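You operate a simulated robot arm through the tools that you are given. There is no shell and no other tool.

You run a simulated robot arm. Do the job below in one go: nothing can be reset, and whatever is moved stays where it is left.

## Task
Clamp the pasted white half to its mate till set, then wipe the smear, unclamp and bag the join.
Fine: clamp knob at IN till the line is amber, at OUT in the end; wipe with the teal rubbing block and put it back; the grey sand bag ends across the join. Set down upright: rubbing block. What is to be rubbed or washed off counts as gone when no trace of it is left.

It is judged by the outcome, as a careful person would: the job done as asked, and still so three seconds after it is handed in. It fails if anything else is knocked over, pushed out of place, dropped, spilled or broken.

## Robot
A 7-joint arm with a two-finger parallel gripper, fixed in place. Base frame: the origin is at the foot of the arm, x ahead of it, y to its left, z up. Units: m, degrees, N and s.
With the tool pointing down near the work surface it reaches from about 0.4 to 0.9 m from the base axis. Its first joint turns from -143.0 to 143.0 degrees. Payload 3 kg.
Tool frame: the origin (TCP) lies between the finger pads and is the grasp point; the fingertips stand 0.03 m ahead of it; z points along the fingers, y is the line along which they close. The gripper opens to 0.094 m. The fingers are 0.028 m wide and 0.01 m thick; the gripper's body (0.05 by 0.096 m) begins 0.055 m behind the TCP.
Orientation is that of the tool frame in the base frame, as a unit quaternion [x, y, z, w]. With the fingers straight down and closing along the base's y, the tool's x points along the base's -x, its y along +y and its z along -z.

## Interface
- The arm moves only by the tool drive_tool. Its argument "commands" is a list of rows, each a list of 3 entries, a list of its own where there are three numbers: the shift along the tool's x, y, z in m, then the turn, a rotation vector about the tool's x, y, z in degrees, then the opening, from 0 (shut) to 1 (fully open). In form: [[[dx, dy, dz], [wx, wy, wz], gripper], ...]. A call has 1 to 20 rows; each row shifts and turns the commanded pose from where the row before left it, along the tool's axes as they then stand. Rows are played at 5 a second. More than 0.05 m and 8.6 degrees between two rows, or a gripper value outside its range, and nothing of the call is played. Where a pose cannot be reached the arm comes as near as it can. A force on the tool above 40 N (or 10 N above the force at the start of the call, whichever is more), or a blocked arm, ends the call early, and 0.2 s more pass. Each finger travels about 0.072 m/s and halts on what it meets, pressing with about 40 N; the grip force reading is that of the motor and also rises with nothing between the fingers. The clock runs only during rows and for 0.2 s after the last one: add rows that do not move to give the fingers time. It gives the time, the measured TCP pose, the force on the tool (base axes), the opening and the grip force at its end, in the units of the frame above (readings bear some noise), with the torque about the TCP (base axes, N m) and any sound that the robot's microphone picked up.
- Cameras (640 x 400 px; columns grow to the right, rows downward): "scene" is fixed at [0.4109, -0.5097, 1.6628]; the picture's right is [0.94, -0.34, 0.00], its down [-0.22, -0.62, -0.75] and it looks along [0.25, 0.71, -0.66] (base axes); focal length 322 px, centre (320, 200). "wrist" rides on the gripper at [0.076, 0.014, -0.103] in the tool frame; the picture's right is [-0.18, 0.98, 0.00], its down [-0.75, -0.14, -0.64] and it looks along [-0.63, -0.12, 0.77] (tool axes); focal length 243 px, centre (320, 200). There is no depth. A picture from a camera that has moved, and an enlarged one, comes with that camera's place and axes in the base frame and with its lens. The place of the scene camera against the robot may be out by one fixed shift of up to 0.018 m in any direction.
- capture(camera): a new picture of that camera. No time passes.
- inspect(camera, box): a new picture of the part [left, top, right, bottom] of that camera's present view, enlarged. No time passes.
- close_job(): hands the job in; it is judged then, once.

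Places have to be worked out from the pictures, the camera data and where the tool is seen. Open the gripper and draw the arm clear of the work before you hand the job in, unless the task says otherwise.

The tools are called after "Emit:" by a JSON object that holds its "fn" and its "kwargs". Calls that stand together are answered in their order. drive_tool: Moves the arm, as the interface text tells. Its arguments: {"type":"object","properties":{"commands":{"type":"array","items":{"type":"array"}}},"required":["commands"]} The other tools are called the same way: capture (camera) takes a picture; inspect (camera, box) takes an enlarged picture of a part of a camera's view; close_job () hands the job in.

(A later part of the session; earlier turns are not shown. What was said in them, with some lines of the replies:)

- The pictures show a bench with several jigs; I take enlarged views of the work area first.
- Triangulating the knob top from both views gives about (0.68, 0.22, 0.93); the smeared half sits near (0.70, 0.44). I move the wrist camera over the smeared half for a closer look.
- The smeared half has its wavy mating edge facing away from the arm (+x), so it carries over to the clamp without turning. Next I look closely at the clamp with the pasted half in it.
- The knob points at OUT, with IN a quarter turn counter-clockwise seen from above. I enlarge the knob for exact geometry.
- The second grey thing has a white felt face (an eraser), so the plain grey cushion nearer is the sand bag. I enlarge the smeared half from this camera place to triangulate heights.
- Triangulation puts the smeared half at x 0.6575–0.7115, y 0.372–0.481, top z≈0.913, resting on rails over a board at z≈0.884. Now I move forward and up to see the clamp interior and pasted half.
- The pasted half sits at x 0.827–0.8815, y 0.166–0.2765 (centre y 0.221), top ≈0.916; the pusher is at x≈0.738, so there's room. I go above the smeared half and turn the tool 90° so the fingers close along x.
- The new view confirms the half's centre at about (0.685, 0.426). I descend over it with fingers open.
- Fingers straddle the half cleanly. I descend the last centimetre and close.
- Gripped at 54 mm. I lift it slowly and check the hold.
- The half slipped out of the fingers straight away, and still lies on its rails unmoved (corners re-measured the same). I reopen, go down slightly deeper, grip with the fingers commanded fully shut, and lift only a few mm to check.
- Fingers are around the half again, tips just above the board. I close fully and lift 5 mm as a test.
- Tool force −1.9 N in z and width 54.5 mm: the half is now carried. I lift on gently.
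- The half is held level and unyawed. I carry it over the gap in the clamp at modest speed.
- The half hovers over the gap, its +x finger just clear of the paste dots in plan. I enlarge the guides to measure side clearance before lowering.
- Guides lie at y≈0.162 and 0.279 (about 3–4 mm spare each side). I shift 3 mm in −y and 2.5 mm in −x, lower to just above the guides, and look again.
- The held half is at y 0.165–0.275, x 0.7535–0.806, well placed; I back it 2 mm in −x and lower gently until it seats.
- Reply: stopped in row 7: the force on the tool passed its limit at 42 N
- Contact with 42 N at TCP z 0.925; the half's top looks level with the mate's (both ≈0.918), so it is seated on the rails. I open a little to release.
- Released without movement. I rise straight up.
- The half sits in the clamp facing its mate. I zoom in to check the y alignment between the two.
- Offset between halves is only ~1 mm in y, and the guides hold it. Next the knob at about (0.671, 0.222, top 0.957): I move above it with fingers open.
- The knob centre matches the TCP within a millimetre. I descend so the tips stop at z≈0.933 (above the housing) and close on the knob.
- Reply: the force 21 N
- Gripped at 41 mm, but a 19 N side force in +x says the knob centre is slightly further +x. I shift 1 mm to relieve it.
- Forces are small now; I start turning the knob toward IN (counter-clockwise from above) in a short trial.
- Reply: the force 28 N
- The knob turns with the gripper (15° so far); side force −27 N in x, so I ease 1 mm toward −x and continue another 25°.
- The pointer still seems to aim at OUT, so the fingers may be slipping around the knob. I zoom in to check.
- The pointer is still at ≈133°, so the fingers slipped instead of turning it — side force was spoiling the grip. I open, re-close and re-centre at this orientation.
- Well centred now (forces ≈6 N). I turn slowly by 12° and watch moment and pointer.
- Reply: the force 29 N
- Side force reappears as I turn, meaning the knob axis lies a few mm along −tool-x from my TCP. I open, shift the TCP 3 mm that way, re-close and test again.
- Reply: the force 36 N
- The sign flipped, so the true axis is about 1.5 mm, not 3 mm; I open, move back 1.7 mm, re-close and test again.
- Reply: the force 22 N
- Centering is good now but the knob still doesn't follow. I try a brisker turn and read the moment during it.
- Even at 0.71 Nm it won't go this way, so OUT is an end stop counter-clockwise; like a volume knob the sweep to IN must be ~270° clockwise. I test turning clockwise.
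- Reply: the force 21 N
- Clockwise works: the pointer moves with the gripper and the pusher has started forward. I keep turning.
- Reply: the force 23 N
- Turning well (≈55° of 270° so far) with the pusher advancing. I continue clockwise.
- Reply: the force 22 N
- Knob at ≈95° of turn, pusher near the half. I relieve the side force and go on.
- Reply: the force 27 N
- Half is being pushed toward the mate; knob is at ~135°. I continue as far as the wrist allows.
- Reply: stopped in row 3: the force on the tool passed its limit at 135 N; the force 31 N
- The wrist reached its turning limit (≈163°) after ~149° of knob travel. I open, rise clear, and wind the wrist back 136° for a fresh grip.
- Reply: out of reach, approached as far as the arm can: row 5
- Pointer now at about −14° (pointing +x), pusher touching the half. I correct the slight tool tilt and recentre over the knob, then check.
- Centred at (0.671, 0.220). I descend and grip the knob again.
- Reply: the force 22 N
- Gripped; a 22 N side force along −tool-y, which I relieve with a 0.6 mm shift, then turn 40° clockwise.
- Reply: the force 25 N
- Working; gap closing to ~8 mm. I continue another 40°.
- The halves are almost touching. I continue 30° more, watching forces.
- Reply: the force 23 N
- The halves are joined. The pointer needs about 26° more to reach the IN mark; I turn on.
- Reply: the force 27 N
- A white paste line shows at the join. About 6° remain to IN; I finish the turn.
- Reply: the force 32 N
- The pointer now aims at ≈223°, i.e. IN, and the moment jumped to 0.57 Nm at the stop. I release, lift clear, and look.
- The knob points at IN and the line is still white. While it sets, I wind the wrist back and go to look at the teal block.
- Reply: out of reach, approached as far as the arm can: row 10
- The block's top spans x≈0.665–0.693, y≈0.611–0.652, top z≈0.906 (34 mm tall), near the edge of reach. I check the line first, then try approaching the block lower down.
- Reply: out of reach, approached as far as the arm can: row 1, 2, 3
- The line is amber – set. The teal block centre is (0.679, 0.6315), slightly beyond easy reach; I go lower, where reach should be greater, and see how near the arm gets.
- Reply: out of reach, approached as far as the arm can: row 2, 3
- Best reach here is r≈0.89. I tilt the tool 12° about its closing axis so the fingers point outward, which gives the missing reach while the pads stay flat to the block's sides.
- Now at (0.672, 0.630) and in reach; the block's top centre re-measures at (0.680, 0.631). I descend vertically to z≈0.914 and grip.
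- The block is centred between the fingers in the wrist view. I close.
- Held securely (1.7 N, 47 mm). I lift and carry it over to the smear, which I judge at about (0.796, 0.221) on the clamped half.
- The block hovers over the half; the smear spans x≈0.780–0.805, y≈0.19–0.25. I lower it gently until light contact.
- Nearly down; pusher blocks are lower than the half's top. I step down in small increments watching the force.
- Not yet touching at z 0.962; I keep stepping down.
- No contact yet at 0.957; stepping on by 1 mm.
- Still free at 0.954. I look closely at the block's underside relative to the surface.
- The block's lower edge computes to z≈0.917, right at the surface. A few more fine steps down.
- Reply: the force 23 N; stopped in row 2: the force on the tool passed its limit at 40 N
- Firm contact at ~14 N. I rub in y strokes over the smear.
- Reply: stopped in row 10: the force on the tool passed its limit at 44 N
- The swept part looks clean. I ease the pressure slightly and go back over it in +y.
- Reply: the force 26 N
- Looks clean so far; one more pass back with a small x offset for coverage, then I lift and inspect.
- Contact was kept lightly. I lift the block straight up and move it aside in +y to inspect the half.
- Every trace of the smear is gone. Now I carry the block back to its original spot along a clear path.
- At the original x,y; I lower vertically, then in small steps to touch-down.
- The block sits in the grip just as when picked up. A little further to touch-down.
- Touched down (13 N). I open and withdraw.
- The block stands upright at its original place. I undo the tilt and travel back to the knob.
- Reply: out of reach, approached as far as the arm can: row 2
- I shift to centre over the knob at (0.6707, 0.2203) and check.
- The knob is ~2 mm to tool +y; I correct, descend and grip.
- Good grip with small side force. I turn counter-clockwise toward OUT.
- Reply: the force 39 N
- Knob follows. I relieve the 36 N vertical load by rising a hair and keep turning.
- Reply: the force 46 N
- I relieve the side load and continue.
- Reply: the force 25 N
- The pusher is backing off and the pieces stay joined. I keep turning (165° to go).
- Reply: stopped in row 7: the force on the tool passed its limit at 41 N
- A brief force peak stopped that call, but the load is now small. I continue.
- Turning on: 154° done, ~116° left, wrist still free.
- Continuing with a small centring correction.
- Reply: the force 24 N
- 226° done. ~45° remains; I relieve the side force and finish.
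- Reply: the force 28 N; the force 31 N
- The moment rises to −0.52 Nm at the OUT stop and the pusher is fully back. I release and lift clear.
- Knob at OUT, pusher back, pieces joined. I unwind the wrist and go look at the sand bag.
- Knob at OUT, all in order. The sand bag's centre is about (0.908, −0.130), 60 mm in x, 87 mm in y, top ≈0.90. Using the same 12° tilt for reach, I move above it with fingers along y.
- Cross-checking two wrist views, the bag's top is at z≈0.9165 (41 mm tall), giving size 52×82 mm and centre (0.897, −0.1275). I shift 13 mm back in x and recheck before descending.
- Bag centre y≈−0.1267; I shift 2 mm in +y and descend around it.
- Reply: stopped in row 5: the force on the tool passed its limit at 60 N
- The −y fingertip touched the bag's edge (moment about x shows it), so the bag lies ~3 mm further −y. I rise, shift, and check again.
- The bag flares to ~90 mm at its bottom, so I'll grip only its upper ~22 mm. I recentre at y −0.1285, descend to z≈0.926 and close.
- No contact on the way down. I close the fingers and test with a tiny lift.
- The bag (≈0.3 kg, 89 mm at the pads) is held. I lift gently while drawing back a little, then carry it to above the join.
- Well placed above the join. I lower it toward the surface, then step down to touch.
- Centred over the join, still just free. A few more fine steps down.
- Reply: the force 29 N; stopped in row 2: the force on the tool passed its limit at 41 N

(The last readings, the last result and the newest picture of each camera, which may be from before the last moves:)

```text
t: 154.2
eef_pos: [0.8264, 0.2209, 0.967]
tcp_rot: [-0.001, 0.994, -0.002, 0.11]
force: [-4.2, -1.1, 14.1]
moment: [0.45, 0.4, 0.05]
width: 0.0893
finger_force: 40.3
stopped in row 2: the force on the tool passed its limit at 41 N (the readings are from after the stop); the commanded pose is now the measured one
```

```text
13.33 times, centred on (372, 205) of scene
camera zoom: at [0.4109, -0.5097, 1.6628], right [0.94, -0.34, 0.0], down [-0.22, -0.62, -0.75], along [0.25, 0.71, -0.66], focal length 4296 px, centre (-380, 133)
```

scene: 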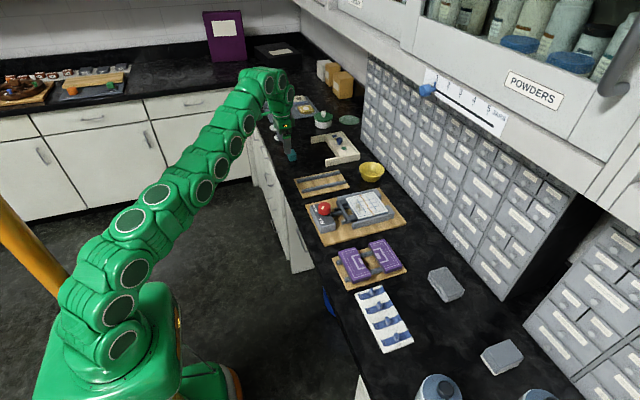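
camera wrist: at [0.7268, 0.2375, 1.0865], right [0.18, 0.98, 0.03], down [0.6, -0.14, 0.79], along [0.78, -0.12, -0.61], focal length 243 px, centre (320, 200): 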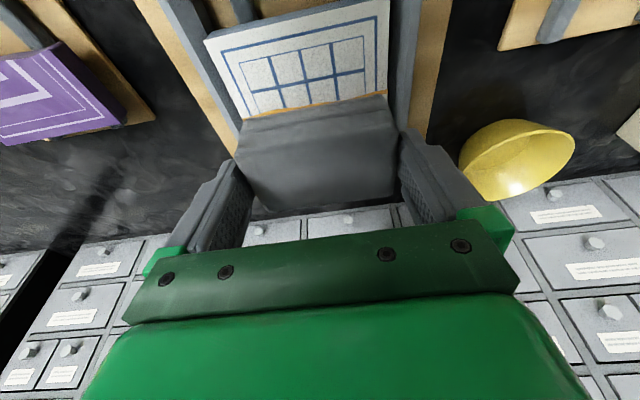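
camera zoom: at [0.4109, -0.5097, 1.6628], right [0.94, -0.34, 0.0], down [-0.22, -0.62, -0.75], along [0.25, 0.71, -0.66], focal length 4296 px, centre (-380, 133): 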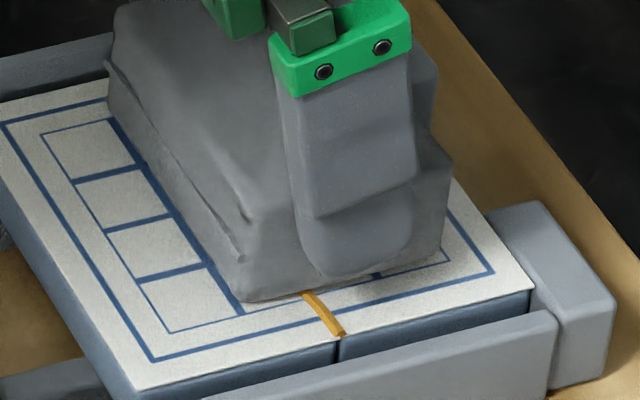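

The bag rests across the join. I open fully and rise straight, slowly.

Emit:
{"fn": "drive_tool", "kwargs": {"commands": [[[0, 0, 0], [0, 0, 0], 1], [[0, 0, 0], [0, 0, 0], 1], [[0, 0, 0], [0, 0, 0], 1], [[-0.0006, 0, -0.003], [0, 0, 0], 1], [[-0.001, 0, -0.005], [0, 0, 0], 1]]}}

Emit:
{"fn": "inspect", "kwargs": {"camera": "scene", "box": [335, 180, 405, 230]}}

Emit:
{"fn": "inspect", "kwargs": {"camera": "wrist", "box": [200, 0, 460, 240]}}

```text
t: 155.4
eef_pos: [0.8257, 0.2217, 0.9752]
tcp_rot: [0.0, 0.994, -0.003, 0.11]
force: [0.4, 0.1, 0.4]
moment: [-0.03, 0.01, 0.0]
width: 0.094
finger_force: 0.0
```

```text
8.00 times, centred on (370, 205) of scene
camera zoom: at [0.4109, -0.5097, 1.6628], right [0.94, -0.34, 0.0], down [-0.22, -0.62, -0.75], along [0.25, 0.71, -0.66], focal length 2578 px, centre (-80, 160)
```

zoom: 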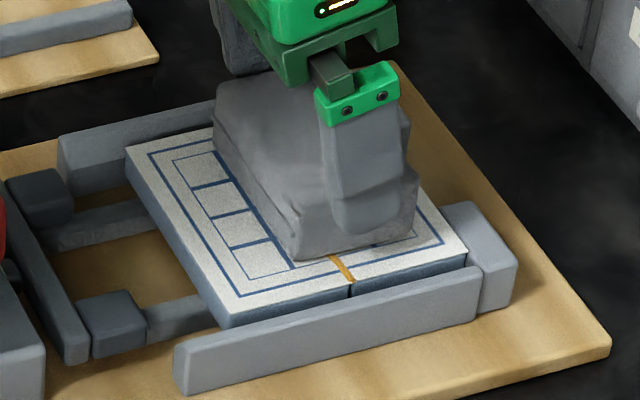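

```text
1.67 times, centred on (330, 120) of wrist
camera zoom: at [0.7298, 0.2369, 1.0587], right [0.18, 0.98, 0.04], down [0.59, -0.14, 0.79], along [0.78, -0.12, -0.61], focal length 404 px, centre (303, 333)
```

zoom: 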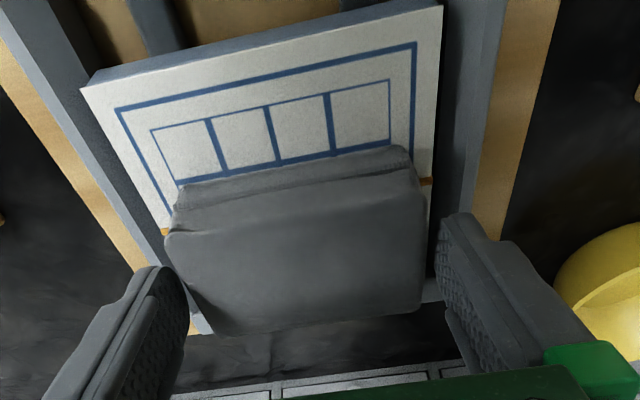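

The bag stayed put. I rise clear, undo the tilt and draw the arm back.

Emit:
{"fn": "drive_tool", "kwargs": {"commands": [[[-0.0025, 0, -0.012], [0, 0, 0], 1], [[-0.0042, 0, -0.0196], [0, 0, 0], 1], [[-0.0062, 0, -0.029], [0, 0, 0], 1], [[0, 0, -0.03], [0, 6.1, 0], 1], [[0, 0, -0.03], [0, 6.1, 0], 1], [[0.04, 0, -0.01], [0, 0, 0], 1], [[0.04, 0, -0.01], [0, 0, 0], 1], [[0.04, 0, -0.01], [0, 0, 0], 1], [[0.04, 0, -0.01], [0, 0, 0], 1], [[0.04, 0, -0.01], [0, 0, 0], 1], [[0.04, 0.0, -0.01], [0, 0, 0], 1], [[0, 0, 0], [0, 0, 0], 1], [[0, 0, 0], [0, 0, 0], 1]]}}

Emit:
{"fn": "capture", "kwargs": {"camera": "scene"}}

Emit:
{"fn": "inspect", "kwargs": {"camera": "scene", "box": [295, 170, 410, 250]}}

Emit:
{"fn": "capture", "kwargs": {"camera": "wrist"}}

Emit:
{"fn": "inspect", "kwargs": {"camera": "scene", "box": [260, 110, 360, 180]}}

```text
t: 158.2
eef_pos: [0.576, 0.2237, 1.1535]
tcp_rot: [0.0, 1.0, -0.003, 0.004]
force: [0.4, -0.1, -0.2]
moment: [0.01, -0.01, 0.0]
width: 0.0937
finger_force: 0.1
```

```text
taken
```

scene: 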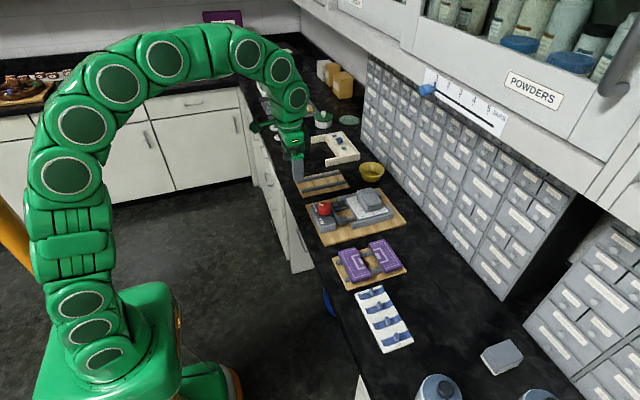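

```text
5.00 times, centred on (352, 210) of scene
camera zoom: at [0.4109, -0.5097, 1.6628], right [0.94, -0.34, 0.0], down [-0.22, -0.62, -0.75], along [0.25, 0.71, -0.66], focal length 1611 px, centre (158, 150)
```

zoom: 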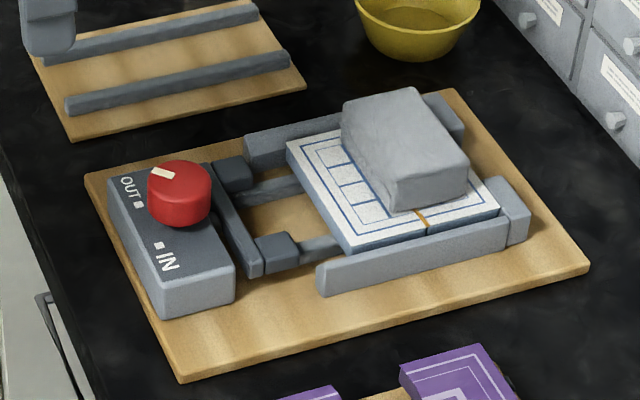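

```text
taken
camera wrist: at [0.4998, 0.2391, 1.2567], right [0.19, 0.98, 0.0], down [0.75, -0.14, 0.65], along [0.64, -0.12, -0.76], focal length 243 px, centre (320, 200)
```

wrist: 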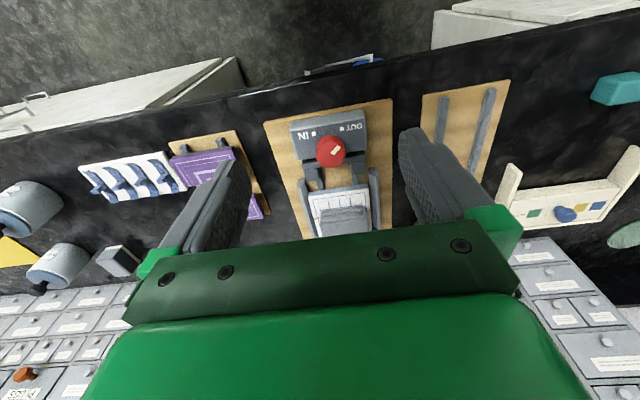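

```text
5.71 times, centred on (310, 145) of scene
camera zoom: at [0.4109, -0.5097, 1.6628], right [0.94, -0.34, 0.0], down [-0.22, -0.62, -0.75], along [0.25, 0.71, -0.66], focal length 1841 px, centre (377, 514)
```

zoom: 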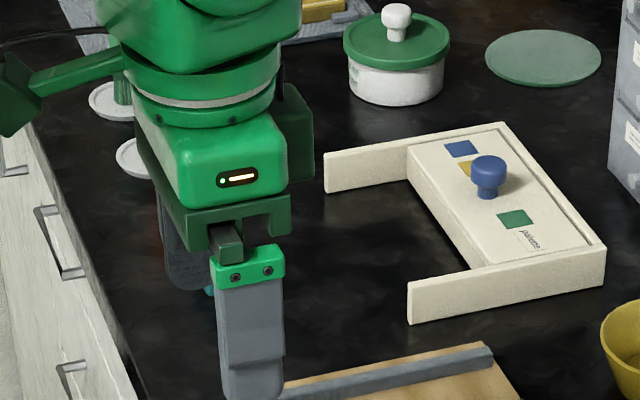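

Everything appears right; one last close look at the knob pointer and bag.

Emit:
{"fn": "inspect", "kwargs": {"camera": "wrist", "box": [280, 105, 400, 240]}}

Emit:
{"fn": "inspect", "kwargs": {"camera": "scene", "box": [310, 185, 400, 240]}}

```text
2.96 times, centred on (340, 172) of wrist
camera zoom: at [0.4998, 0.2391, 1.2567], right [0.19, 0.98, 0.0], down [0.75, -0.14, 0.65], along [0.64, -0.12, -0.76], focal length 719 px, centre (261, 282)
```

zoom: 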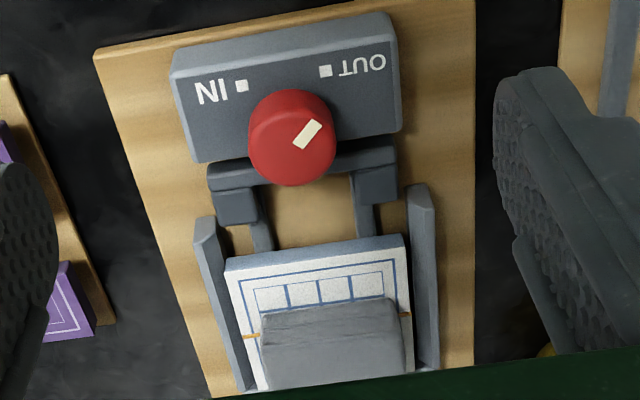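

```text
7.11 times, centred on (355, 212) of scene
camera zoom: at [0.4109, -0.5097, 1.6628], right [0.94, -0.34, 0.0], down [-0.22, -0.62, -0.75], along [0.25, 0.71, -0.66], focal length 2291 px, centre (71, 111)
```

zoom: 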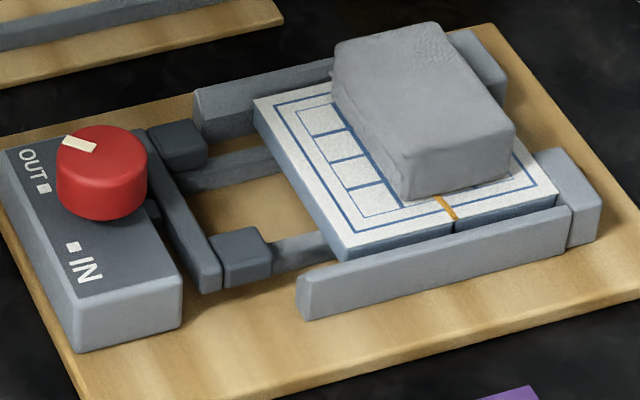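

The knob is at OUT, the join is set amber with the smear gone, and the grey sand bag lies flat across the join. The teal block is back upright, and the gripper is open and clear. I hand the job in.

Emit:
{"fn": "close_job", "kwargs": {}}

```text
The job is handed in.
```

The job is done and handed in; the result hasn't come back yet.

- **Clamping:** the white half with the smear went into the clamp against its pasted mate. The knob stayed at IN until the line turned amber. It took about 270° clockwise to get from OUT to IN.
- **Wiping:** after the line was amber, I rubbed the smear off with the teal block. No trace was left when I looked closely. The block is back upright where it was, to within a few millimetres.
- **Unclamping:** the knob is back at OUT and the pusher is fully withdrawn. The two halves stayed joined.
- **Sand bag:** the grey sand bag lies flat across the join. The other grey object on the bench has a white felt face, so I took it for an eraser and left it alone.

Four things went less smoothly:

- My first lift of the half slipped, and it stayed on its rails.
- I first tried turning the knob the wrong way, and the fingers slipped on it.
- The wrist hit its turning limit once while gripping the knob, with a brief force of 135 N.
- A fingertip pressed on the bag's edge on the first try, at about 60 N.

None of these knocked over or visibly displaced anything. The two halves were about 1 mm out of line sideways when placed in the clamp, and I left it at that.
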